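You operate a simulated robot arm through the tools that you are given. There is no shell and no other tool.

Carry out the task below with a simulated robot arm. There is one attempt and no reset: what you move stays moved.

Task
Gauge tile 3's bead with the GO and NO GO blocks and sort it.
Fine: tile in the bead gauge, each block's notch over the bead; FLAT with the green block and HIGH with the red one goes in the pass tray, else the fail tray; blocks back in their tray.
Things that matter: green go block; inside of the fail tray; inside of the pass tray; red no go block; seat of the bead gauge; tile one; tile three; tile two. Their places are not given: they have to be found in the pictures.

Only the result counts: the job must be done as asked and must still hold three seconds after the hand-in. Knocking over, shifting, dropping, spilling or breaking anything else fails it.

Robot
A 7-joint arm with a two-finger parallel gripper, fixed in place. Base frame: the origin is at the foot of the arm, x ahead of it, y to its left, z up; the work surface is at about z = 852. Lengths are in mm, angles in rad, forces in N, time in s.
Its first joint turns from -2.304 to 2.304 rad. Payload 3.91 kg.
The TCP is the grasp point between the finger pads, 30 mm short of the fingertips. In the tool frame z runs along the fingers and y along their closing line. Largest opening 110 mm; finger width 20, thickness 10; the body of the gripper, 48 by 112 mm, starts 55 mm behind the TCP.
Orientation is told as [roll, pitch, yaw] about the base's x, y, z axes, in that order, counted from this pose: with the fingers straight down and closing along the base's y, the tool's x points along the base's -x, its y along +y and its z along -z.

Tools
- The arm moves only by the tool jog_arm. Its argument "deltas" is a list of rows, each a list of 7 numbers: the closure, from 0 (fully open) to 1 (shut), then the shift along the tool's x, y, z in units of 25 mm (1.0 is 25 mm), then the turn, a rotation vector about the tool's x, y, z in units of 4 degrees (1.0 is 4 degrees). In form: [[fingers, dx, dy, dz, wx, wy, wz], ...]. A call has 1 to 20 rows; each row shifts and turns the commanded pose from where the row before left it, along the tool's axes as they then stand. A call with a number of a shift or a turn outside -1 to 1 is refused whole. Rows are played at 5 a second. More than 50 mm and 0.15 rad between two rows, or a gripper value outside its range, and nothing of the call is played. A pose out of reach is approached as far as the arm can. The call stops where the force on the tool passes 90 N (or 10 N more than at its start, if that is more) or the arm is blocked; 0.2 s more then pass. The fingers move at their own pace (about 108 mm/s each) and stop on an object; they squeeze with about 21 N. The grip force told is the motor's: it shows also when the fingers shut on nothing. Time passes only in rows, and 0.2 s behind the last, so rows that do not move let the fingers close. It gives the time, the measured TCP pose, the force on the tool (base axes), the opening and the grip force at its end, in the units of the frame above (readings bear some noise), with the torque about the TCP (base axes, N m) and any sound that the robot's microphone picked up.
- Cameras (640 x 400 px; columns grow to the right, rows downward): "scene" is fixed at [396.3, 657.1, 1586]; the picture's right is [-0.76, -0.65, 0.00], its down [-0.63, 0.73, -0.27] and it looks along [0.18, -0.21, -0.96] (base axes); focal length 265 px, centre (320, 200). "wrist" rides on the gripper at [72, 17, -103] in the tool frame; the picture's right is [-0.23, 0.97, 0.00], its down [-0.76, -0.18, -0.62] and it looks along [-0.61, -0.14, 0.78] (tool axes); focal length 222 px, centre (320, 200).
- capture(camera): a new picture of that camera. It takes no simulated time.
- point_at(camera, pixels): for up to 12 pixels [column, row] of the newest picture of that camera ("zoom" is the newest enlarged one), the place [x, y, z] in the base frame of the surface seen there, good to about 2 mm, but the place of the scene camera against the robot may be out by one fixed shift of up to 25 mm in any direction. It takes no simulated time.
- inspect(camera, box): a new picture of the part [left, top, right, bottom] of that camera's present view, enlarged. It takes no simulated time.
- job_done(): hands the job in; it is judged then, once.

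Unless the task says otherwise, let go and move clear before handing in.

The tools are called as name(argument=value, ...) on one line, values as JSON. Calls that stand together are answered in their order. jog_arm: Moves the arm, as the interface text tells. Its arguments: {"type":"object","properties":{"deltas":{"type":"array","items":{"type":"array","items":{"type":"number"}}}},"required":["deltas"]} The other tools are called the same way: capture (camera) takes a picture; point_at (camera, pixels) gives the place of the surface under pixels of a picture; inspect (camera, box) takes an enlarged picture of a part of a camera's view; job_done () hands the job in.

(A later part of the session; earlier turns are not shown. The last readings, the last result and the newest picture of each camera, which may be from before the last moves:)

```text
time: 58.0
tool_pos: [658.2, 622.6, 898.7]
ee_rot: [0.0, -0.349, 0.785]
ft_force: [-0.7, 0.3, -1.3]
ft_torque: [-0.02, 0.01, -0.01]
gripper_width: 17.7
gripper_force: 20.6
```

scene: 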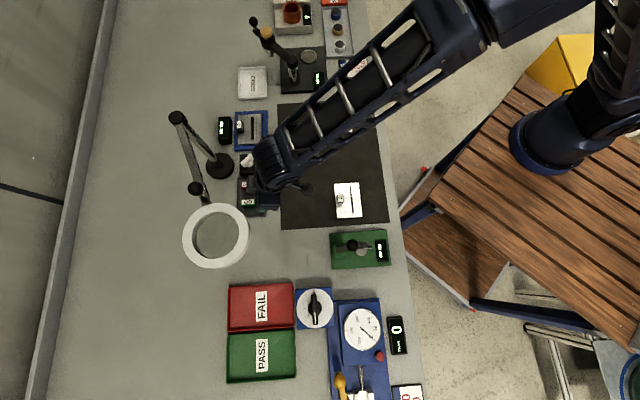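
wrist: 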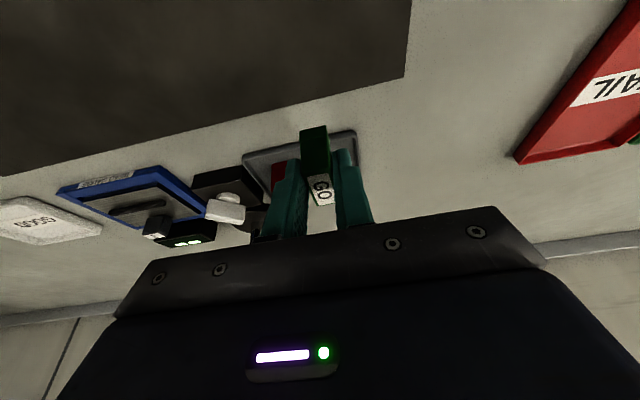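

jog_arm(deltas=[[1, 0.0137, 0, 0.0376, 0, 0, 0], [1, 0, 0, 0, 0, 0, 0]])

jog_arm(deltas=[[1, 0.0137, 0, 0.0376, 0, 0, 0], [1, 0, 0, 0, 0, 0, 0]])

inspect(camera="wrist", box=[220, 70, 420, 200])

```text
time: 58.6
tool_pos: [659.8, 622.7, 897.8]
ee_rot: [0.002, -0.349, 0.784]
ft_force: [0.5, 0.4, -1.2]
ft_torque: [-0.01, 0.02, -0.03]
gripper_width: 17.6
gripper_force: 20.5
```

```text
time: 59.2
tool_pos: [657.3, 620.0, 896.4]
ee_rot: [0.002, -0.349, 0.785]
ft_force: [0.6, 0.1, -0.8]
ft_torque: [0.01, -0.03, 0.01]
gripper_width: 17.5
gripper_force: 21.0
```

```text
3.08 times, centred on (320, 135) of wrist
```

zoom: 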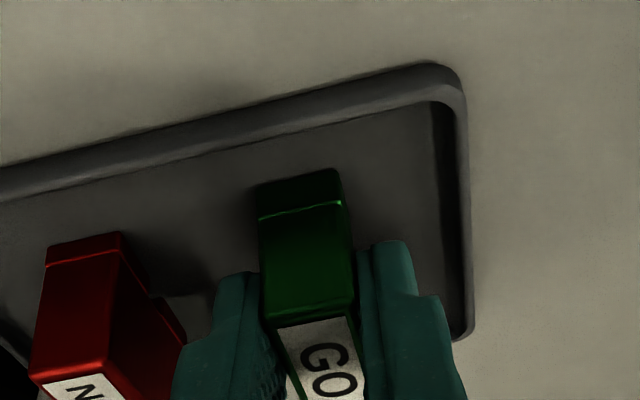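

No contact yet at about z 896.5. I'll check the block's height and position with the camera.

point_at(camera="zoom", pixels=[[264, 195], [336, 180], [300, 190], [300, 220], [268, 310], [345, 295], [305, 310], [290, 335], [340, 325], [210, 200], [400, 150], [90, 260]])

jog_arm(deltas=[[1, 0, 0, 0, 0, 0, 0]])

```text
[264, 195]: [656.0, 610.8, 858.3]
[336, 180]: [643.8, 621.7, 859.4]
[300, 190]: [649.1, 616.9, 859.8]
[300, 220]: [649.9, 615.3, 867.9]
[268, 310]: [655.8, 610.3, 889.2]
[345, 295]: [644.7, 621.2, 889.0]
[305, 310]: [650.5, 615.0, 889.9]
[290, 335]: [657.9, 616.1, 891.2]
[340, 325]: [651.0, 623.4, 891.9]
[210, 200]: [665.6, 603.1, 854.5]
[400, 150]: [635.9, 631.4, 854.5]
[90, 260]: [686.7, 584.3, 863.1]
```

```text
time: 59.6
tool_pos: [658.1, 622.1, 896.4]
ee_rot: [0.0, -0.348, 0.785]
ft_force: [0.0, 0.2, -0.8]
ft_torque: [0.0, 0.02, -0.02]
gripper_width: 17.5
gripper_force: 21.7
```

The block's top is about 1 mm above its original height and it sits 3.4 mm too near. I'll nudge it outward 3.4 mm and lower to contact.

jog_arm(deltas=[[1, -0.128, 0, 0.0465, 0, 0, 0], [1, 0, 0, 0, 0, 0, 0], [1, 0.0137, 0, 0.0376, 0, 0, 0], [1, 0, 0, 0, 0, 0, 0]])

jog_arm(deltas=[[1, 0.0137, 0, 0.0376, 0, 0, 0], [1, 0, 0, 0, 0, 0, 0]])

```text
time: 60.6
tool_pos: [661.8, 625.3, 896.8]
ee_rot: [0.0, -0.35, 0.784]
ft_force: [-0.5, -0.6, 2.4]
ft_torque: [-0.04, -0.01, 0.0]
gripper_width: 17.5
gripper_force: 21.2
```

```text
time: 61.2
tool_pos: [660.4, 624.8, 895.9]
ee_rot: [0.0, -0.351, 0.786]
ft_force: [-0.1, 2.8, 8.9]
ft_torque: [0.14, -0.04, 0.04]
gripper_width: 17.5
gripper_force: 21.3
```

Contact at +8.9 N: GO is on the tray floor. I'll release it, rise 36 mm, and look.

jog_arm(deltas=[[0.8, 0, 0, 0, 0, 0, 0], [0.6, 0, 0, 0, 0, 0, 0], [0.6, 0, 0, 0, 0, 0, 0], [0.6, -0.123, 0, -0.338, 0, 0, 0], [0.6, -0.185, 0, -0.5075, 0, 0, 0], [0.6, -0.185, 0, -0.5075, 0, 0, 0], [0.6, 0, 0, 0, 0, 0, 0]])

capture(camera="wrist")

inspect(camera="wrist", box=[190, 80, 410, 220])

```text
time: 62.8
tool_pos: [661.3, 624.8, 933.3]
ee_rot: [0.0, -0.349, 0.786]
ft_force: [0.2, 0.2, 0.8]
ft_torque: [0.02, 0.01, -0.01]
gripper_width: 44.0
gripper_force: 0.1
```

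```text
taken
```

wrist: 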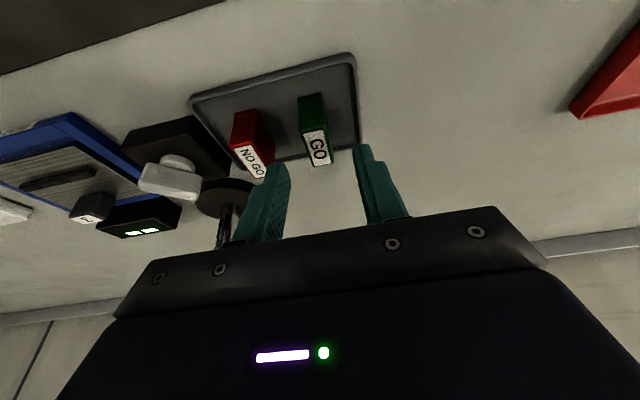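

```text
2.86 times, centred on (300, 150) of wrist
```

zoom: 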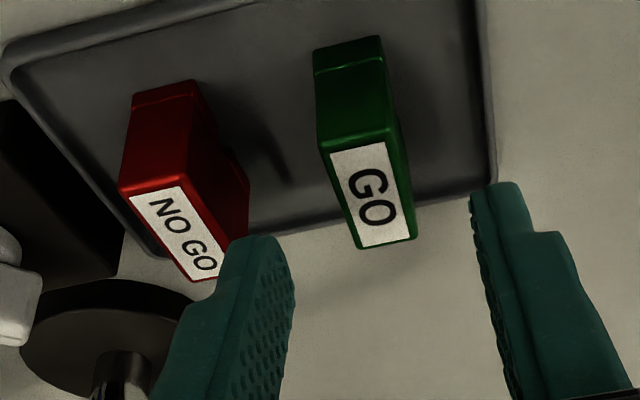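

GO is back in its tray. I'll measure NO GO, the knob box next to it, and the lamp base from this view.

point_at(camera="zoom", pixels=[[130, 190], [183, 178], [190, 280], [218, 268], [145, 100], [190, 90], [150, 150], [60, 200], [115, 240], [30, 270], [100, 290], [15, 60]])

inspect(camera="wrist", box=[110, 80, 300, 220])

point_at(camera="zoom", pixels=[[100, 290], [270, 330], [280, 235], [60, 160], [190, 320], [150, 250], [230, 260], [290, 60], [350, 330]])

```text
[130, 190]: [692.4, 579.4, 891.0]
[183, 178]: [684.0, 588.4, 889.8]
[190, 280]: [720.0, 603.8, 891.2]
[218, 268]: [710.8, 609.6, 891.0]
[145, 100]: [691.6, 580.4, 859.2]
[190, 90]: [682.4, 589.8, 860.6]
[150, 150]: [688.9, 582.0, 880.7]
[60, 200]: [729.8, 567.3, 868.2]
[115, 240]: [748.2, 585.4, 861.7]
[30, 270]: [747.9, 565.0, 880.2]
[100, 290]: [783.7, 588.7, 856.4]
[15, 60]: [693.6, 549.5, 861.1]
```

```text
2.86 times, centred on (205, 150) of wrist
```

zoom: 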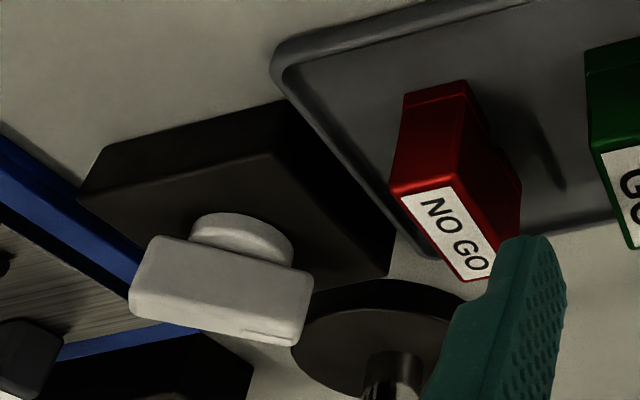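

```text
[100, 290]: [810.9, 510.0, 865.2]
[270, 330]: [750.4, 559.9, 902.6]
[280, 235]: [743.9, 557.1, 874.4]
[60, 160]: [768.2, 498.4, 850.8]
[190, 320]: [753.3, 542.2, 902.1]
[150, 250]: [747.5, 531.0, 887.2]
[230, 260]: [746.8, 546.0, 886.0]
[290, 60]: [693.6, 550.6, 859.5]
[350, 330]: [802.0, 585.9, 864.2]
```

NO GO's centre is at about (702,596), the knob box edge is 12 mm clear of the finger with a 34 mm opening, and the knob tops out at z≈902. I'll shift sideways above NO GO with the narrower opening.

jog_arm(deltas=[[0.69, 0, 0, 0, 0, 0, 0], [0.69, -0.047, -0.984, 0.017, 0, 0, 0], [0.69, -0.047, -0.984, 0.017, 0, 0, 0], [0.69, 0, 0, 0, 0, 0, 0], [0.69, 0, 0, 0, 0, 0, 0]])

capture(camera="wrist")

inspect(camera="wrist", box=[230, 70, 430, 220])

inspect(camera="scene", box=[170, 90, 350, 250])

```text
time: 64.0
tool_pos: [697.3, 591.7, 931.2]
ee_rot: [0.001, -0.35, 0.785]
ft_force: [-0.1, -0.7, 0.6]
ft_torque: [0.02, -0.02, 0.0]
gripper_width: 34.0
gripper_force: 0.1
```

```text
taken
```

wrist: 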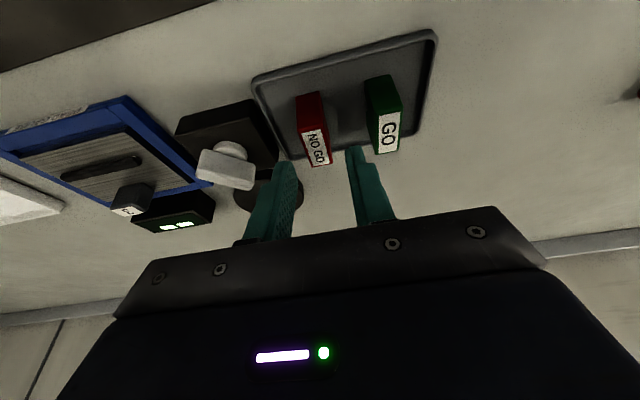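

```text
2.67 times, centred on (330, 145) of wrist
```

zoom: 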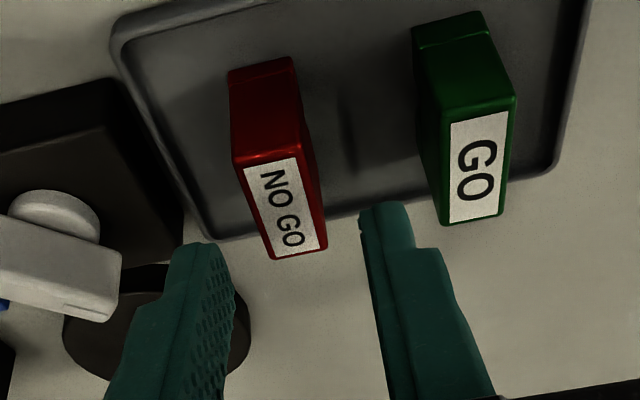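

```text
2.50 times, centred on (260, 170) of scene
```

zoom: 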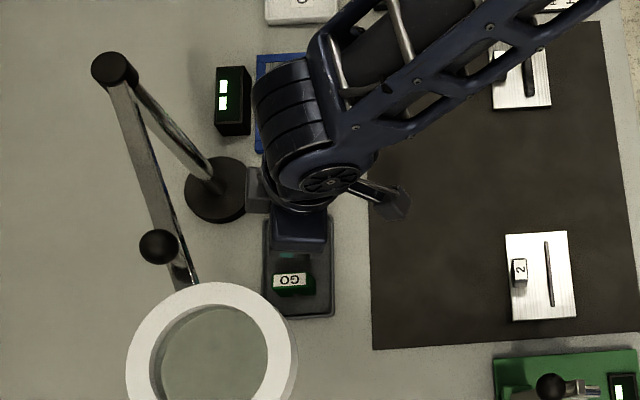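

The TCP is centred on NO GO (v −66.7 against −67) and clear of the knob. I'll descend to grip height and check before closing.

jog_arm(deltas=[[0.69, 0.2335, 0, 0.641, 0, 0, 0], [0.69, 0.2335, 0, 0.641, 0, 0, 0], [0.69, 0, 0, 0, 0, 0, 0], [0.69, 0, 0, 0, 0, 0, 0]])

inspect(camera="wrist", box=[230, 70, 430, 220])

```text
time: 65.0
tool_pos: [697.2, 592.2, 897.2]
ee_rot: [0.0, -0.349, 0.784]
ft_force: [-0.2, 0.3, -0.4]
ft_torque: [-0.05, -0.02, -0.02]
gripper_width: 33.9
gripper_force: 0.0
```

```text
2.67 times, centred on (330, 145) of wrist
```

zoom: 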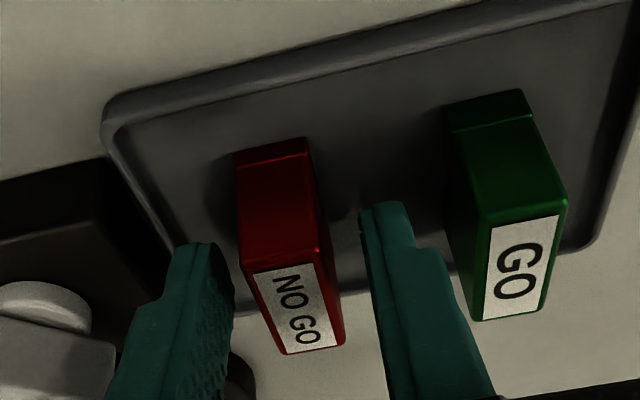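

The fingers flank NO GO between the knob box and GO. I'll close on it, lift 25 mm, and retreat toward the robot.

jog_arm(deltas=[[0.8, 0, 0, 0, 0, 0, 0], [1, 0, 0, 0, 0, 0, 0], [1, 0, 0, 0, 0, 0, 0], [1, 0, 0, 0, 0, 0, 0], [1, 0, 0, 0, 0, 0, 0]])

jog_arm(deltas=[[1, -0.171, 0, -0.47, 0, 0, 0], [1, -0.171, 0, -0.47, 0, 0, 0], [1, 0, 0, 0, 0, 0, 0], [1, 0.752, 0, -0.2736, 0, 0, 0], [1, 0.752, 0, -0.2736, 0, 0, 0], [1, 0.752, 0, -0.2736, 0, 0, 0], [1, 0.752, 0, -0.2736, 0, 0, 0], [1, 0, 0, 0, 0, 0, 0]])

capture(camera="wrist")

inspect(camera="wrist", box=[250, 90, 410, 220])

```text
time: 66.2
tool_pos: [696.1, 591.1, 897.3]
ee_rot: [-0.001, -0.349, 0.785]
ft_force: [-0.5, -0.2, -0.3]
ft_torque: [0.01, -0.01, -0.02]
gripper_width: 17.4
gripper_force: 21.1
```

```text
time: 68.0
tool_pos: [640.3, 534.6, 922.1]
ee_rot: [0.0, -0.35, 0.786]
ft_force: [0.3, -0.6, -0.9]
ft_torque: [0.01, 0.03, 0.01]
gripper_width: 17.2
gripper_force: 20.9
```

```text
taken
```

wrist: 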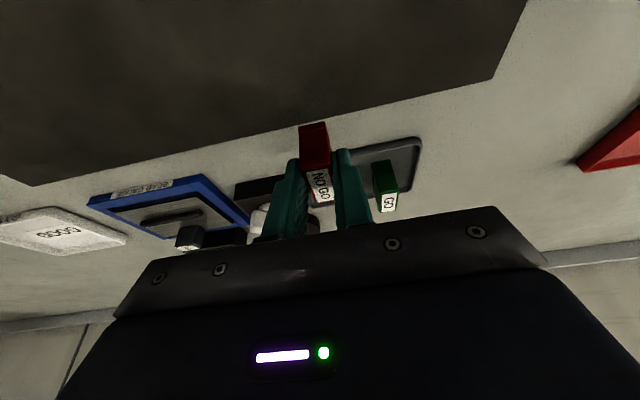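

```text
3.08 times, centred on (330, 155) of wrist
```

zoom: 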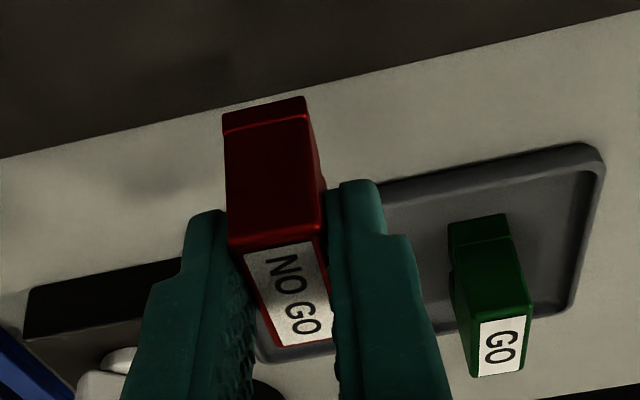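

NO GO is held level. I'll raise 22 mm and traverse sideways to line up with the gauge.

jog_arm(deltas=[[1, -0.301, 0, -0.827, 0, 0, 0], [1, 0, -0.919, 0, 0, 0, 0], [1, 0, -0.919, 0, 0, 0, 0], [1, 0, -0.919, 0, 0, 0, 0], [1, 0, -0.919, 0, 0, 0, 0], [1, 0, -0.919, 0, 0, 0, 0], [1, 0, -0.919, 0, 0, 0, 0], [1, 0, -0.919, 0, 0, 0, 0], [1, 0, -0.919, 0, 0, 0, 0], [1, 0, 0, 0, 0, 0, 0], [1, 0, 0, 0, 0, 0, 0]])

inspect(camera="wrist", box=[220, 90, 420, 220])

point_at(camera="zoom", pixels=[[264, 125], [330, 110], [300, 130], [300, 160], [268, 235], [345, 220], [305, 230], [300, 200]])

```text
time: 70.4
tool_pos: [771.5, 403.8, 943.5]
ee_rot: [0.0, -0.348, 0.784]
ft_force: [0.4, -0.6, -0.9]
ft_torque: [-0.01, -0.03, 0.0]
gripper_width: 17.3
gripper_force: 21.2
```

```text
3.08 times, centred on (320, 155) of wrist
```

zoom: 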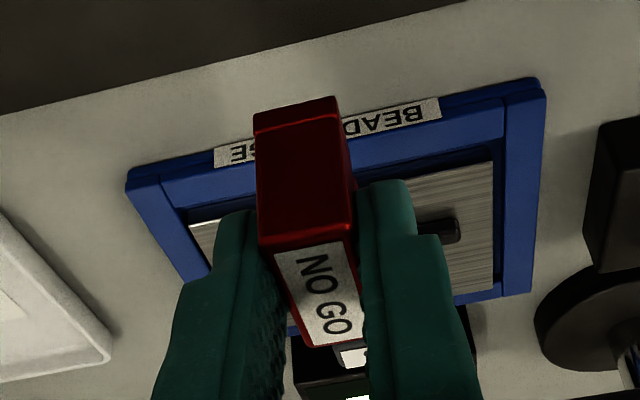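

```text
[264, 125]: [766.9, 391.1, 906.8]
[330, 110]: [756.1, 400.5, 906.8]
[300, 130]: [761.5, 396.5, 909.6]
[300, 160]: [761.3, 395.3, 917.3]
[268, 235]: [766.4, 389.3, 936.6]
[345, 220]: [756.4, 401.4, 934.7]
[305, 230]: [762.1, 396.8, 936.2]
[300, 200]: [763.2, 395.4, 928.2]
```

NO GO's near face is at u≈820.8, so I need +72.1 mm outward to centre it on the bead. I'll move there and re-measure.

jog_arm(deltas=[[1, -0.6775, 0, 0.2466, 0, 0, 0], [1, -0.6775, 0, 0.2466, 0, 0, 0], [1, -0.6775, 0, 0.2466, 0, 0, 0], [1, -0.6775, 0, 0.2466, 0, 0, 0], [1, 0, 0, 0, 0, 0, 0], [1, 0, 0, 0, 0, 0, 0]])

inspect(camera="wrist", box=[262, 90, 372, 160])

```text
time: 71.8
tool_pos: [824.7, 456.6, 945.3]
ee_rot: [0.0, -0.35, 0.785]
ft_force: [0.1, 0.5, -0.7]
ft_torque: [-0.02, 0.0, 0.0]
gripper_width: 17.1
gripper_force: 20.8
```

```text
5.71 times, centred on (317, 125) of wrist
```

zoom: 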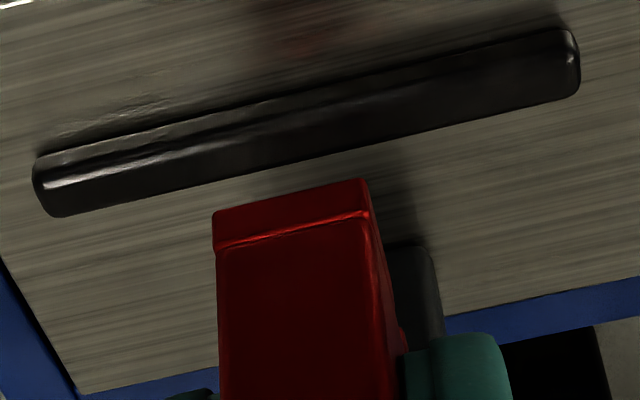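

point_at(camera="zoom", pixels=[[120, 140], [120, 165], [120, 190], [120, 203], [480, 60], [480, 80], [480, 100], [480, 116], [300, 105], [300, 130], [300, 150], [200, 175]])

point_at(camera="zoom", pixels=[[222, 220], [360, 190], [290, 210], [290, 235], [225, 270], [370, 245], [225, 330], [375, 310], [300, 350], [300, 290], [230, 380], [350, 350]])

```text
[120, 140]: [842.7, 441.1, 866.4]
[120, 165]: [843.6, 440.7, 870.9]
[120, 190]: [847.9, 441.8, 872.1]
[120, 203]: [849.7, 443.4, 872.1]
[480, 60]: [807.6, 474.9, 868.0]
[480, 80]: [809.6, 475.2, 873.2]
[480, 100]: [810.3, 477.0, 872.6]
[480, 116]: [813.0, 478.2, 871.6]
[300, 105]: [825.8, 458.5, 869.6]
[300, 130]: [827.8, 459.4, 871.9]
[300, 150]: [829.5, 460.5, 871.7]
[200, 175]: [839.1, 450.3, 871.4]
```

```text
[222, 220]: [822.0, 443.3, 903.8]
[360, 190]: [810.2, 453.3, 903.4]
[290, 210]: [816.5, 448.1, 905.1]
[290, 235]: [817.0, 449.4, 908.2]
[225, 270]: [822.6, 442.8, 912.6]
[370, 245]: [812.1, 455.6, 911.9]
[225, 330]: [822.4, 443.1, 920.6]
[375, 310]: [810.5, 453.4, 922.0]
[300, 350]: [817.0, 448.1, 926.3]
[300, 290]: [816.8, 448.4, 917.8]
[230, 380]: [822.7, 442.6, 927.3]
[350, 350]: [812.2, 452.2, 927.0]
```

Bead centre u≈913.1 but NO GO's centre is now at ≈916.7, so I overshot by 3.7 mm. I'll shift back and lower to just above the bead, then re-measure.

jog_arm(deltas=[[1, 0.139, 0, -0.051, 0, 0, 0], [1, 0, 0, 0, 0, 0, 0], [1, 0.15, 0, 0.4135, 0, 0, 0], [1, 0.15, 0, 0.4135, 0, 0, 0], [1, 0, 0, 0, 0, 0, 0], [1, 0, 0, 0, 0, 0, 0]])

inspect(camera="wrist", box=[260, 85, 390, 175])

point_at(camera="zoom", pixels=[[235, 215], [310, 200], [235, 240], [320, 225], [235, 290], [330, 270], [280, 300], [270, 205], [300, 250], [250, 330], [320, 310], [280, 230]])

```text
time: 73.2
tool_pos: [819.3, 454.2, 922.1]
ee_rot: [-0.001, -0.35, 0.785]
ft_force: [-0.1, -0.8, -1.1]
ft_torque: [0.0, -0.01, 0.01]
gripper_width: 17.1
gripper_force: 20.4
```

```text
4.44 times, centred on (325, 130) of wrist
```

zoom: 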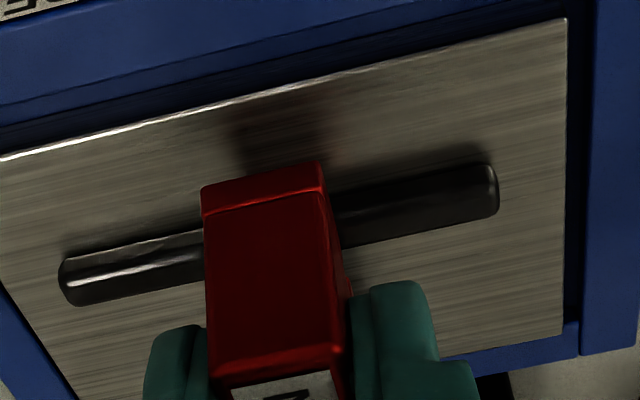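

```text
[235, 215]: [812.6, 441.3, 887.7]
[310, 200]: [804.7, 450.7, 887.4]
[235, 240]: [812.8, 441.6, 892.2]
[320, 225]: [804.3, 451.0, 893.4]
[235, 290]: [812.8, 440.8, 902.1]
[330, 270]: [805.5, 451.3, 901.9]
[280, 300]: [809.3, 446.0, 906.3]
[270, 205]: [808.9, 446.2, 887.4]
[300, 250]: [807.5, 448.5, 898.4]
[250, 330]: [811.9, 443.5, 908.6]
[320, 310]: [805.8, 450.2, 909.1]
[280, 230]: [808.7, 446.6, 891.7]
```

The block's near face is now at u≈889.8. I'll measure the bead in this same picture for the relative offset.

point_at(camera="zoom", pixels=[[120, 250], [120, 262], [120, 280], [120, 293], [160, 245], [160, 268], [160, 285], [420, 180], [420, 190], [420, 210], [420, 226], [460, 200]])

jog_arm(deltas=[[1, 0, 0, 0, 0, 0, 0]])

jog_arm(deltas=[[1, 0, 0, 0, 0, 0, 0]])

```text
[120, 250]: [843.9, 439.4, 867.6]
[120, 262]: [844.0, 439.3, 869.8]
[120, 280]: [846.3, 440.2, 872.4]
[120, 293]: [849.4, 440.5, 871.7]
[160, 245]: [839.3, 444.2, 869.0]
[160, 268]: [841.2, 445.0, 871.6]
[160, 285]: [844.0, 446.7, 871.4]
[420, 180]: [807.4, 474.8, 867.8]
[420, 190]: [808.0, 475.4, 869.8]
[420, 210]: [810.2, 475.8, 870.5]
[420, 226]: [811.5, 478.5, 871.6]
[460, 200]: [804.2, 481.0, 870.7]
```

```text
time: 73.6
tool_pos: [819.3, 453.1, 922.1]
ee_rot: [-0.001, -0.349, 0.784]
ft_force: [-0.2, -0.4, -0.9]
ft_torque: [-0.02, -0.01, -0.01]
gripper_width: 17.5
gripper_force: 20.8
```

```text
time: 74.0
tool_pos: [819.5, 453.5, 923.1]
ee_rot: [0.0, -0.35, 0.787]
ft_force: [0.7, -0.1, -1.1]
ft_torque: [-0.01, 0.02, -0.01]
gripper_width: 17.0
gripper_force: 20.9
```

The bead's centre is at ≈912.5 in the same picture, so I'll shift NO GO outward by 2.9 mm and come down to just above the bead.

jog_arm(deltas=[[1, -0.109, 0, 0.04, 0, 0, 0], [1, 0, 0, 0, 0, 0, 0], [1, 0.0684, 0, 0.188, 0, 0, 0], [1, 0, 0, 0, 0, 0, 0], [1, 0, 0, 0, 0, 0, 0]])

inspect(camera="wrist", box=[260, 85, 390, 175])

point_at(camera="zoom", pixels=[[235, 210], [310, 195], [235, 240], [320, 225], [235, 290], [330, 270], [280, 300], [270, 205], [300, 250], [250, 330], [320, 310], [280, 230]])

```text
time: 75.2
tool_pos: [821.9, 455.3, 918.3]
ee_rot: [0.0, -0.349, 0.786]
ft_force: [-0.4, -0.5, 0.9]
ft_torque: [0.0, 0.01, -0.01]
gripper_width: 17.4
gripper_force: 20.8
```

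```text
4.44 times, centred on (325, 130) of wrist
```

zoom: 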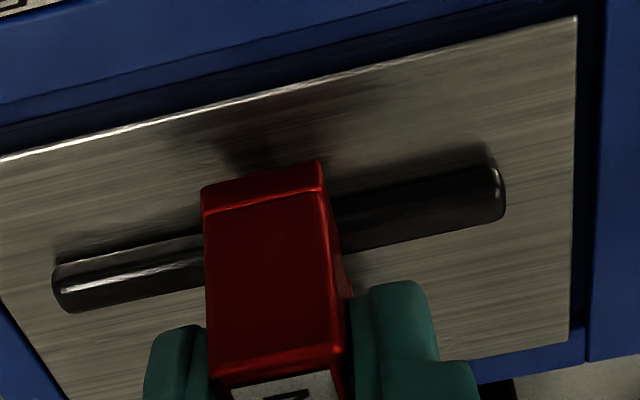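

```text
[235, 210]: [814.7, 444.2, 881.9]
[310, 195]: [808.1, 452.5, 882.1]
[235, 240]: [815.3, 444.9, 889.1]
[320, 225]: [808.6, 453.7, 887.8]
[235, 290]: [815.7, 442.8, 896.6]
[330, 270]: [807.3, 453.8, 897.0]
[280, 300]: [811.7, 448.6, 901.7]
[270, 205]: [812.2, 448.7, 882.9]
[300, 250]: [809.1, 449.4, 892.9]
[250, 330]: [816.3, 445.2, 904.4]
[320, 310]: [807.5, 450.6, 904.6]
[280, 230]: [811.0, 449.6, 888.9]
```

Near face at u≈893.3 gives a centre of ≈913.1, matching the bead. I'll lower in small steps, watching the force.

jog_arm(deltas=[[1, 0.0274, 0, 0.0752, 0, 0, 0], [1, 0, 0, 0, 0, 0, 0]])

jog_arm(deltas=[[1, 0.0274, 0, 0.0752, 0, 0, 0], [1, 0, 0, 0, 0, 0, 0]])

jog_arm(deltas=[[1, 0.0137, 0, 0.0376, 0, 0, 0], [1, 0, 0, 0, 0, 0, 0]])

jog_arm(deltas=[[1, 0.0137, 0, 0.0376, 0, 0, 0], [1, 0, 0, 0, 0, 0, 0]])

```text
time: 75.8
tool_pos: [821.4, 456.1, 916.1]
ee_rot: [0.0, -0.349, 0.785]
ft_force: [-0.9, 0.1, -0.8]
ft_torque: [0.02, 0.0, 0.02]
gripper_width: 17.0
gripper_force: 20.7
```

```text
time: 76.4
tool_pos: [822.1, 455.2, 915.0]
ee_rot: [0.0, -0.351, 0.785]
ft_force: [-1.6, 0.6, 5.5]
ft_torque: [0.0, -0.05, 0.02]
gripper_width: 17.3
gripper_force: 21.3
```

```text
time: 77.0
tool_pos: [821.6, 454.7, 915.6]
ee_rot: [-0.001, -0.353, 0.785]
ft_force: [0.1, 2.6, 20.5]
ft_torque: [0.2, -0.16, 0.04]
gripper_width: 17.3
gripper_force: 21.0
```

```text
time: 77.6
tool_pos: [820.6, 453.3, 908.8]
ee_rot: [0.001, -0.346, 0.786]
ft_force: [-0.6, 1.7, 6.0]
ft_torque: [0.16, -0.04, 0.02]
gripper_width: 17.9
gripper_force: 21.4
```

The force rose to 20 N at TCP z≈915 and then dropped with the TCP at 908.8, so something slipped. I'll look at both cameras before doing anything more.

inspect(camera="wrist", box=[260, 85, 390, 175])

inspect(camera="scene", box=[200, 90, 280, 160])

capture(camera="wrist")

```text
4.44 times, centred on (325, 130) of wrist
```

zoom: 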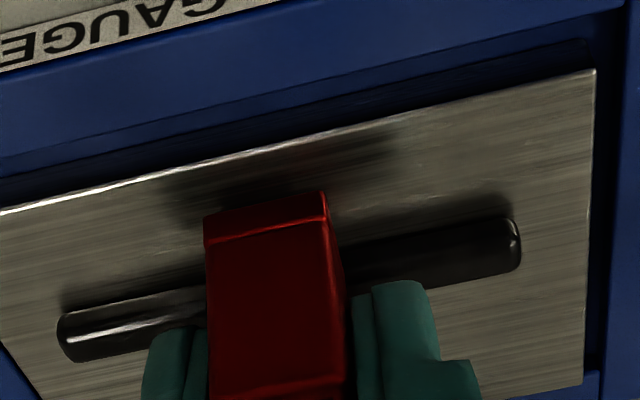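

```text
5.71 times, centred on (240, 125) of scene
```

zoom: 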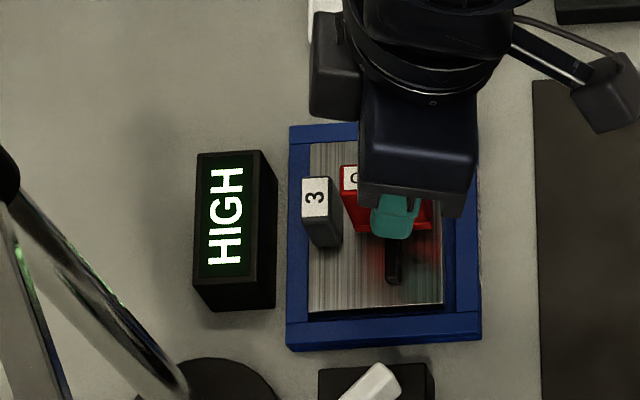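

```text
taken
```

wrist: 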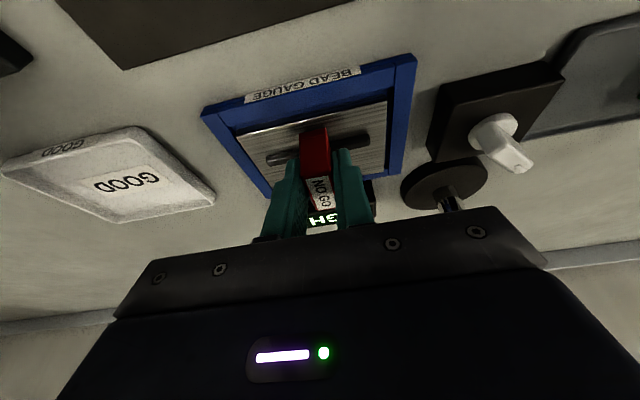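

The display reads HIGH. I'll measure the block's height and level, to see whether it slid up in the fingers or went down over the bead.

inspect(camera="wrist", box=[270, 110, 370, 220])

point_at(camera="zoom", pixels=[[245, 75], [330, 55], [250, 100], [335, 80], [258, 220], [345, 205], [265, 240], [340, 225], [290, 330], [360, 320], [300, 65], [300, 210]])

```text
3.64 times, centred on (320, 165) of wrist
```

zoom: 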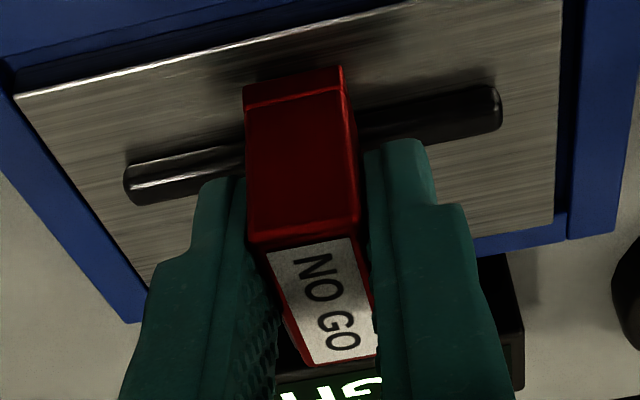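

```text
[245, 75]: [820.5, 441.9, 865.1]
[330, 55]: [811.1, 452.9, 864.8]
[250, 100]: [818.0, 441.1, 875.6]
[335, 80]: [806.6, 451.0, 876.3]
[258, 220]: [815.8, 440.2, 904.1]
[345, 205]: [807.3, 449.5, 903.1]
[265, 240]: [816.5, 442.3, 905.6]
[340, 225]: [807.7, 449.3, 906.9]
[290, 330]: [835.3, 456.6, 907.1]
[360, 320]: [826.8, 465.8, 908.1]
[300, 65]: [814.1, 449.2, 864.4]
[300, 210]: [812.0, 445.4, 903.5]
```

NO GO's top is at z≈906.5, about 6 mm above the flat height, so it is riding on the bead: HIGH. But it slid about 6 mm and tilted about 2° in the grip, and its centre is about 1.5 mm short of the bead's. I'll lift it off, put it back in the tray, inspect its notch, and repeat the test with a clean grip.

jog_arm(deltas=[[1, -0.137, 0, -0.376, 0, 0, 0], [1, -0.137, 0, -0.376, 0, 0, 0], [1, -0.233, 0, -0.639, 0, 0, 0], [1, 0, 0, 0, 0, 0, 0], [1, 0.658, 0, -0.2394, 0, 0, 0], [1, 0.658, 0, -0.2394, 0, 0, 0], [1, 0.658, 0, -0.2394, 0, 0, 0], [1, 0.658, 0, -0.2394, 0, 0, 0], [1, 0, 0, 0, 0, 0, 0]])

capture(camera="wrist")

inspect(camera="wrist", box=[220, 90, 420, 220])

inspect(camera="scene", box=[200, 80, 320, 220])

```text
time: 79.6
tool_pos: [772.3, 404.7, 949.7]
ee_rot: [0.0, -0.349, 0.784]
ft_force: [0.2, -0.7, -0.9]
ft_torque: [0.01, 0.01, -0.02]
gripper_width: 17.6
gripper_force: 21.0
```

```text
taken
```

wrist: 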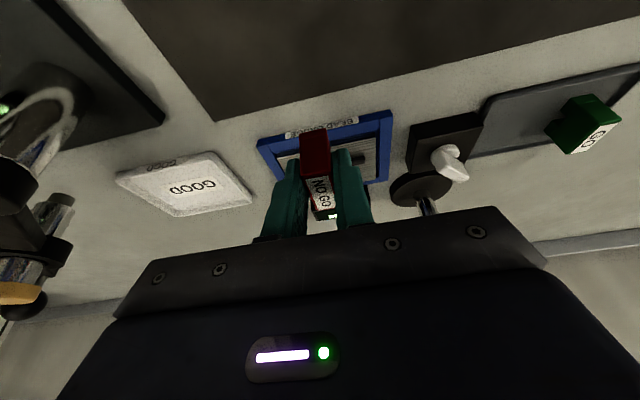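

```text
3.08 times, centred on (320, 155) of wrist
```

zoom: 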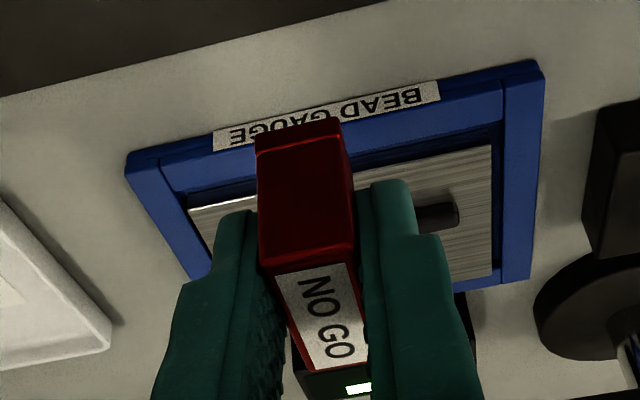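

```text
2.86 times, centred on (260, 150) of scene
```

zoom: 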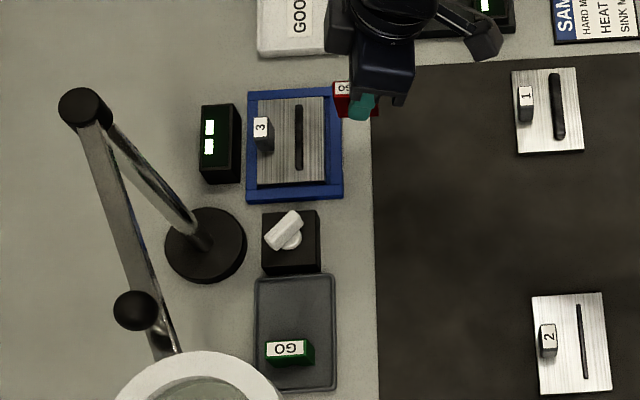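

GO's side with its notch is visible from here at (565,125). I'll zoom in to gauge its notch for reference.

inspect(camera="wrist", box=[540, 85, 640, 165])

point_at(camera="zoom", pixels=[[60, 240], [75, 300], [100, 220], [120, 180], [70, 270], [150, 150], [100, 300], [160, 230]])

```text
5.00 times, centred on (590, 125) of wrist
```

zoom: 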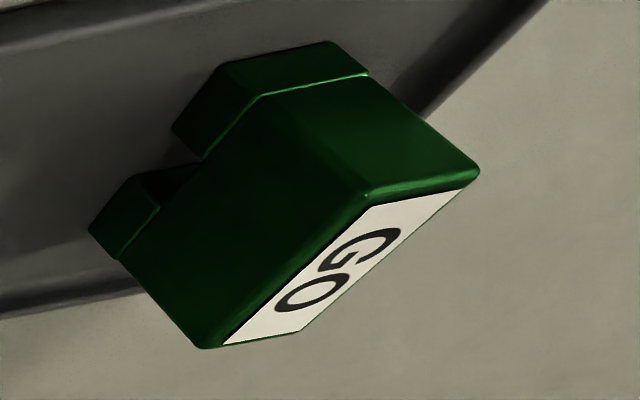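

```text
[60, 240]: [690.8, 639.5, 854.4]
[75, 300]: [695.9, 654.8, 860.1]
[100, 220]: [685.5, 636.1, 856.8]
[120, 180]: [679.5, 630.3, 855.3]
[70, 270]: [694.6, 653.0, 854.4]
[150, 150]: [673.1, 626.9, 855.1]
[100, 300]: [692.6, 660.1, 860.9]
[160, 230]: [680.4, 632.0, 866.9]
```

GO's notch is about 11 mm wide and centred. Now I'll take NO GO back to the tray lane.

jog_arm(deltas=[[1, 0, 0.919, 0, 0, 0, 0], [1, 0, 0.919, 0, 0, 0, 0], [1, 0, 0.919, 0, 0, 0, 0], [1, 0, 0.919, 0, 0, 0, 0], [1, 0, 0.919, 0, 0, 0, 0], [1, 0, 0.919, 0, 0, 0, 0], [1, 0, 0.919, 0, 0, 0, 0], [1, 0, 0.919, 0, 0, 0, 0], [1, 0.301, 0, 0.827, 0, 0, 0], [1, 0, 0, 0, 0, 0, 0], [1, 0, 0, 0, 0, 0, 0]])

inspect(camera="wrist", box=[220, 90, 420, 220])

point_at(camera="zoom", pixels=[[264, 140], [336, 125], [300, 150], [300, 175], [268, 245], [345, 230], [305, 240], [300, 200], [285, 290], [345, 280], [320, 350]])

```text
time: 82.0
tool_pos: [642.1, 536.8, 924.2]
ee_rot: [0.0, -0.35, 0.787]
ft_force: [1.4, -0.3, -1.1]
ft_torque: [-0.01, -0.01, 0.05]
gripper_width: 17.4
gripper_force: 21.1
```

```text
3.08 times, centred on (320, 155) of wrist
```

zoom: 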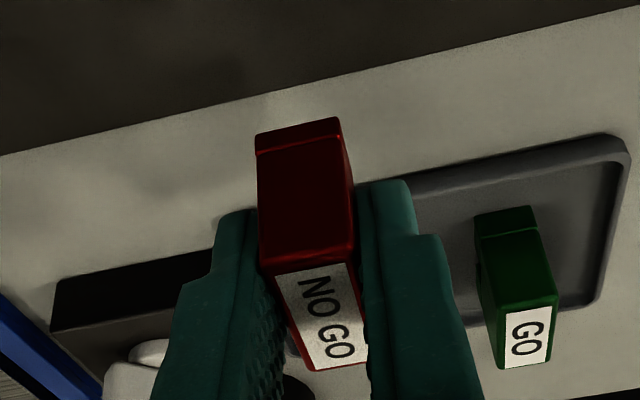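

```text
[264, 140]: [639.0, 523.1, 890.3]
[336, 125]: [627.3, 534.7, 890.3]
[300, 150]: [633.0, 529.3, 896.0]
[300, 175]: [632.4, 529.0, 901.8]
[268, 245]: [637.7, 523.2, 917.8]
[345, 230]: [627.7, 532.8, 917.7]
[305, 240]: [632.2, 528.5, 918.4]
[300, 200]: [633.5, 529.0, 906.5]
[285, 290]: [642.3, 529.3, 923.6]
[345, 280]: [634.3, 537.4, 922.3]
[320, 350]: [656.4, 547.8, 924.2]
```

NO GO's centre is at u≈841.8, so it needs +77 mm outward to return to its spot. I'll slide in and lower.

jog_arm(deltas=[[1, -0.725, -0.0125, 0.264, 0, 0, 0], [1, -0.725, -0.0125, 0.264, 0, 0, 0], [1, -0.725, -0.0125, 0.264, 0, 0, 0], [1, -0.725, -0.0125, 0.264, 0, 0, 0], [1, 0, 0, 0, 0, 0, 0], [1, 0.1505, 0, 0.4135, 0, 0, 0], [1, 0.1505, 0, 0.4135, 0, 0, 0], [1, 0, 0, 0, 0, 0, 0], [1, 0, 0, 0, 0, 0, 0]])

inspect(camera="wrist", box=[220, 70, 420, 200])

point_at(camera="zoom", pixels=[[264, 200], [336, 188], [300, 210], [300, 240], [268, 305], [345, 290], [305, 300], [300, 270], [285, 350], [345, 340]])

```text
time: 84.0
tool_pos: [697.2, 590.1, 905.8]
ee_rot: [-0.002, -0.349, 0.785]
ft_force: [-0.2, -0.1, -0.5]
ft_torque: [0.01, -0.01, -0.01]
gripper_width: 17.7
gripper_force: 20.6
```

```text
3.08 times, centred on (320, 135) of wrist
```

zoom: 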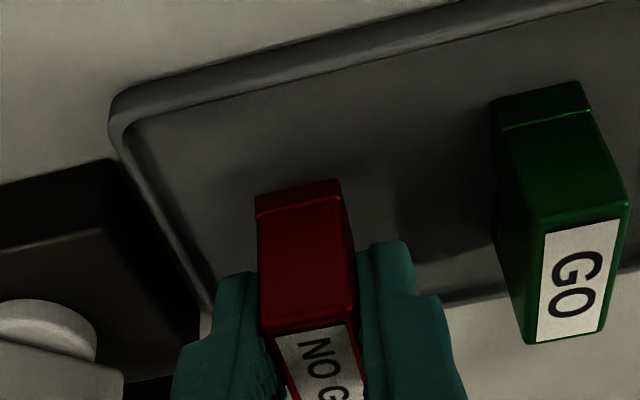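

```text
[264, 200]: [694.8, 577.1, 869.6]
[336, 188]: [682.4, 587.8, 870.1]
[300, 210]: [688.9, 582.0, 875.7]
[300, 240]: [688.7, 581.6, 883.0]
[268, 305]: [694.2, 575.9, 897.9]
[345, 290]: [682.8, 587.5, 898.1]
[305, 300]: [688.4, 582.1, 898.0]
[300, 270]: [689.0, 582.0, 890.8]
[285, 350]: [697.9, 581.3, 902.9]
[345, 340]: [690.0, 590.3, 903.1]
```

The position matches the original (near face u≈899.3), with 12 mm left to lower.

jog_arm(deltas=[[1, 0.137, 0, 0.376, 0, 0, 0], [1, 0, 0, 0, 0, 0, 0]])

jog_arm(deltas=[[1, 0.0137, 0, 0.0376, 0, 0, 0], [1, 0.0137, 0, 0.0376, 0, 0, 0], [1, 0, 0, 0, 0, 0, 0]])

jog_arm(deltas=[[1, 0.0137, 0, 0.0376, 0, 0, 0], [1, 0, 0, 0, 0, 0, 0]])

```text
time: 84.6
tool_pos: [698.8, 589.6, 894.6]
ee_rot: [0.0, -0.351, 0.785]
ft_force: [0.6, -0.3, -0.6]
ft_torque: [0.04, 0.0, -0.02]
gripper_width: 17.6
gripper_force: 21.1
```

```text
time: 85.4
tool_pos: [698.3, 591.5, 892.6]
ee_rot: [-0.002, -0.35, 0.787]
ft_force: [-0.4, 0.2, -0.9]
ft_torque: [0.0, 0.01, 0.01]
gripper_width: 17.6
gripper_force: 20.7
```

```text
time: 86.0
tool_pos: [695.8, 590.8, 893.5]
ee_rot: [0.0, -0.349, 0.785]
ft_force: [1.2, -2.1, 4.4]
ft_torque: [-0.09, 0.02, 0.04]
gripper_width: 17.2
gripper_force: 20.8
```

Contact with the tray floor. I'll release NO GO, rise, retreat, and move sideways to look at its notch from the gauge side.

jog_arm(deltas=[[0.8, 0, 0, 0, 0, 0, 0], [0.69, 0, 0, 0, 0, 0, 0], [0.69, 0, 0, 0, 0, 0, 0], [0.69, -0.137, 0, -0.376, 0, 0, 0], [0.69, -0.205, 0, -0.564, 0, 0, 0], [0.69, -0.205, 0, -0.564, 0, 0, 0], [0.69, 0.752, 0, -0.2736, 0, 0, 0], [0.69, 0.752, 0, -0.2736, 0, 0, 0], [0.69, 0.752, 0, -0.2736, 0, 0, 0], [0.69, 0.752, 0, -0.2736, 0, 0, 0], [0.69, 0, -0.919, 0, 0, 0, 0], [0.69, 0, -0.919, 0, 0, 0, 0], [0.69, 0, -0.919, 0, 0, 0, 0], [0.69, 0, -0.919, 0, 0, 0, 0], [0.69, 0, -0.919, 0, 0, 0, 0], [0.69, 0, -0.919, 0, 0, 0, 0], [0.69, 0, 0, 0, 0, 0, 0]])

capture(camera="wrist")

```text
time: 89.6
tool_pos: [739.9, 436.7, 930.9]
ee_rot: [0.001, -0.348, 0.786]
ft_force: [-0.2, 0.4, -0.3]
ft_torque: [-0.04, 0.01, -0.03]
gripper_width: 33.9
gripper_force: 0.1
```

```text
taken
```

wrist: 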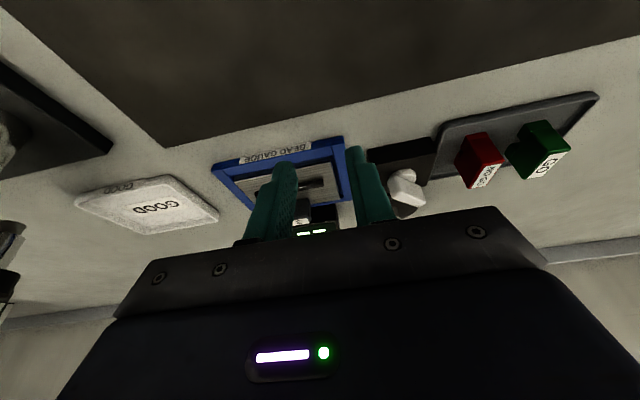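

inspect(camera="wrist", box=[440, 115, 520, 205])

inspect(camera="wrist", box=[440, 100, 580, 200])

```text
4.44 times, centred on (480, 160) of wrist
```

zoom: 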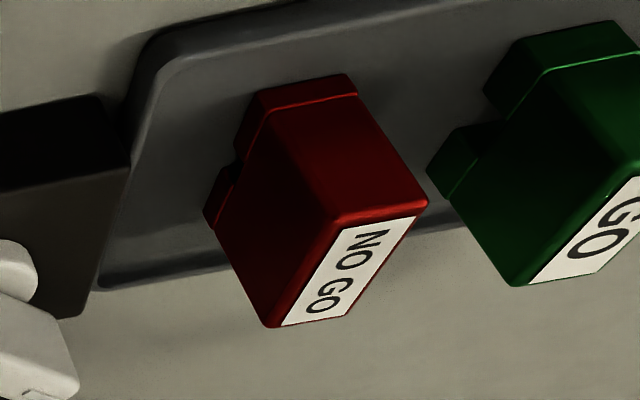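

```text
4.00 times, centred on (510, 150) of wrist
```

zoom: 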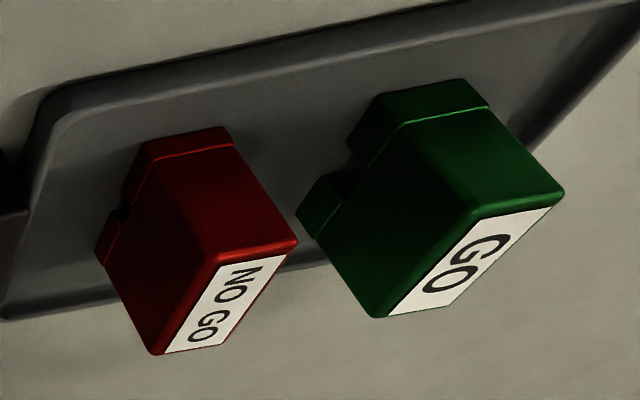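

NO GO's notch shows as narrower than GO's, at about (235,160) in the zoom. I'll enlarge it further.

inspect(camera="wrist", box=[462, 130, 512, 180])

point_at(camera="zoom", pixels=[[195, 70], [150, 190], [140, 200], [125, 220], [118, 230], [85, 300], [160, 160], [110, 250], [130, 215], [145, 175]])

```text
8.00 times, centred on (487, 155) of wrist
```

zoom: 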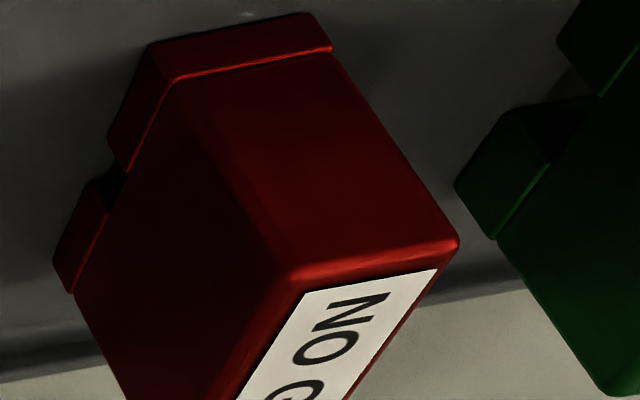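

```text
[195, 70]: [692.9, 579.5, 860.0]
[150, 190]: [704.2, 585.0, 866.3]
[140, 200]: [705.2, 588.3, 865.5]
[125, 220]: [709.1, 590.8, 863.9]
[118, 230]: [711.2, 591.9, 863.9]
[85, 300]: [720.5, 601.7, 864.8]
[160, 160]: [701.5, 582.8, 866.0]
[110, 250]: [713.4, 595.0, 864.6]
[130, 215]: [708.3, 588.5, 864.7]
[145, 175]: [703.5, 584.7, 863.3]
```

point_at(camera="zoom", pixels=[[112, 132], [118, 155], [124, 168], [112, 175], [95, 190], [92, 182], [104, 200], [115, 205], [108, 185], [60, 262], [75, 285], [145, 55]])

inspect(camera="wrist", box=[464, 140, 490, 166])

```text
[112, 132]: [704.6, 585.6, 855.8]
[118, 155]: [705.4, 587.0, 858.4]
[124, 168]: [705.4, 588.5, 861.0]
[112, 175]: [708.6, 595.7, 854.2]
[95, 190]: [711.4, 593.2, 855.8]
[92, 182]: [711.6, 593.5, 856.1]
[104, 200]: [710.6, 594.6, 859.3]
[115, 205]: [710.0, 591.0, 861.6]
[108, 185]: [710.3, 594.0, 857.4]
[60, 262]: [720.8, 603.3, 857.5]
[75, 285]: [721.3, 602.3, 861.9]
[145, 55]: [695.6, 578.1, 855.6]
```

```text
15.38 times, centred on (477, 153) of wrist
```

zoom: 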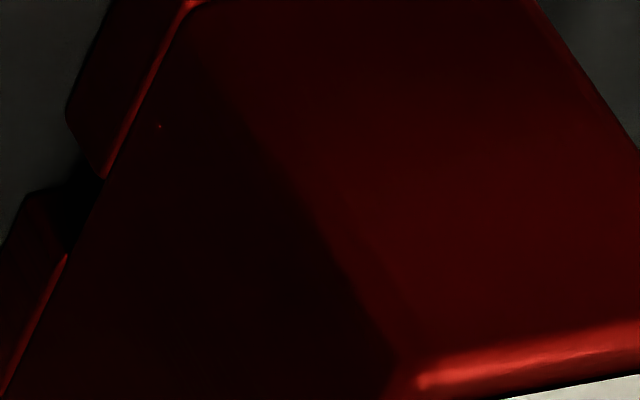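

NO GO's notch measures about 6–7 mm (u≈915 to ≈921.5), centred in the block, close to the bead's width of about 7 mm, so the repeat test needs good centring. I'll measure GO's notch the same way for comparison.

inspect(camera="wrist", box=[502, 112, 552, 162])

```text
8.00 times, centred on (527, 137) of wrist
```

zoom: 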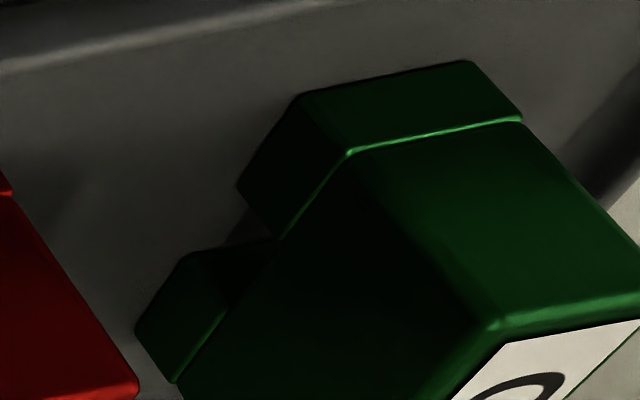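

point_at(camera="zoom", pixels=[[298, 100], [242, 185], [255, 205], [276, 232], [190, 258], [183, 262], [142, 330], [172, 378], [225, 310], [272, 245], [345, 155], [210, 290]])

```text
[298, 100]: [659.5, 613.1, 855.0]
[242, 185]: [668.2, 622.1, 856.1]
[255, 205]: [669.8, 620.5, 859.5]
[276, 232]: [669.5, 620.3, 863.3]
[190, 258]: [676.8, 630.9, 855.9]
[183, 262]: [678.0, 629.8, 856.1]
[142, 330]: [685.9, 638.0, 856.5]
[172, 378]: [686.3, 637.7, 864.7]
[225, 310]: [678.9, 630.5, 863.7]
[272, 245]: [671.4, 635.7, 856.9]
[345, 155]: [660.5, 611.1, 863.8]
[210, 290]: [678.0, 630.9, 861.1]
```

GO's notch is about 12 mm and NO GO's about 7.5 mm, while the bead is about 7 mm, so I want a near-vertical view to measure the bead's width before repeating the NO GO test. I'll rise, take out the tilt, and look from above the gauge.

jog_arm(deltas=[[0.69, -0.339, 0, -0.932, 0, 0, 0], [0.69, -0.339, 0, -0.932, 0, 0, 0], [0.69, -0.339, 0, -0.932, 0, 0, 0], [0.69, -0.339, 0, -0.932, 0, 0, 0], [0.69, -0.339, 0, -0.932, 0, 0, 0], [0.69, 0, 0, 0, 0, 1, 0], [0.69, 0, 0, 0, 0, 1, 0], [0.69, 0, 0, 0, 0, 1, 0], [0.69, 0, 0, 0, 0, 1, 0], [0.69, 0, 0, 0, 0, 1, 0], [0.69, -0.91, -0.44, 0, 0, 0, 0], [0.69, -0.91, -0.44, 0, 0, 0, 0], [0.69, -0.91, -0.44, 0, 0, 0, 0], [0.69, -0.91, -0.44, 0, 0, 0, 0], [0.69, 0, 0, 0, 0, 0, 0]])

capture(camera="wrist")

```text
time: 92.8
tool_pos: [834.1, 470.7, 1055.8]
ee_rot: [0.0, 0.0, 0.785]
ft_force: [0.3, -0.2, -0.2]
ft_torque: [0.0, -0.02, 0.01]
gripper_width: 34.1
gripper_force: 0.1
```

```text
taken
```

wrist: 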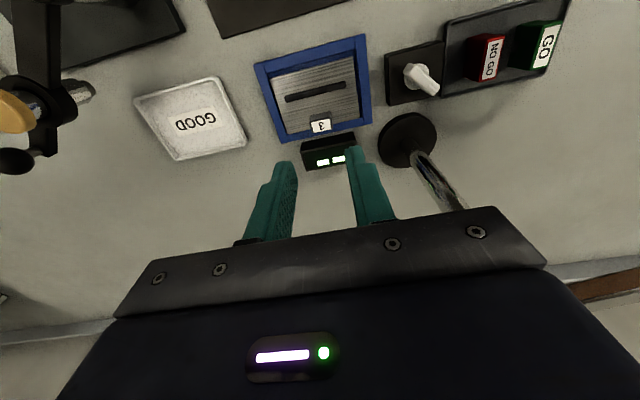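

inspect(camera="wrist", box=[260, 55, 370, 125])

inspect(camera="wrist", box=[280, 75, 350, 107])

```text
5.71 times, centred on (315, 90) of wrist
```

zoom: 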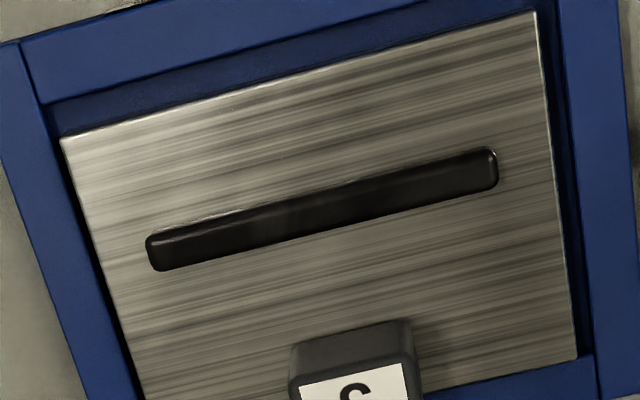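

```text
9.14 times, centred on (315, 91) of wrist
```

zoom: 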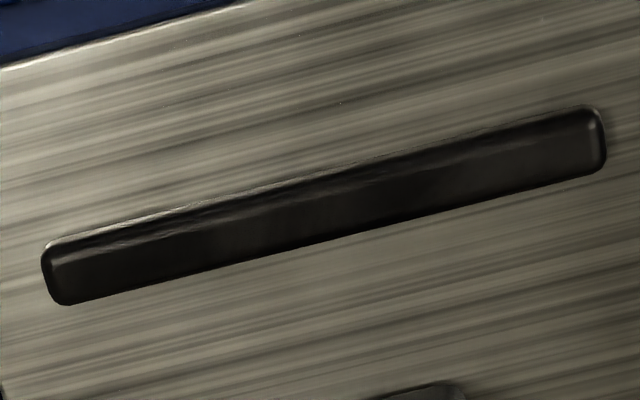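

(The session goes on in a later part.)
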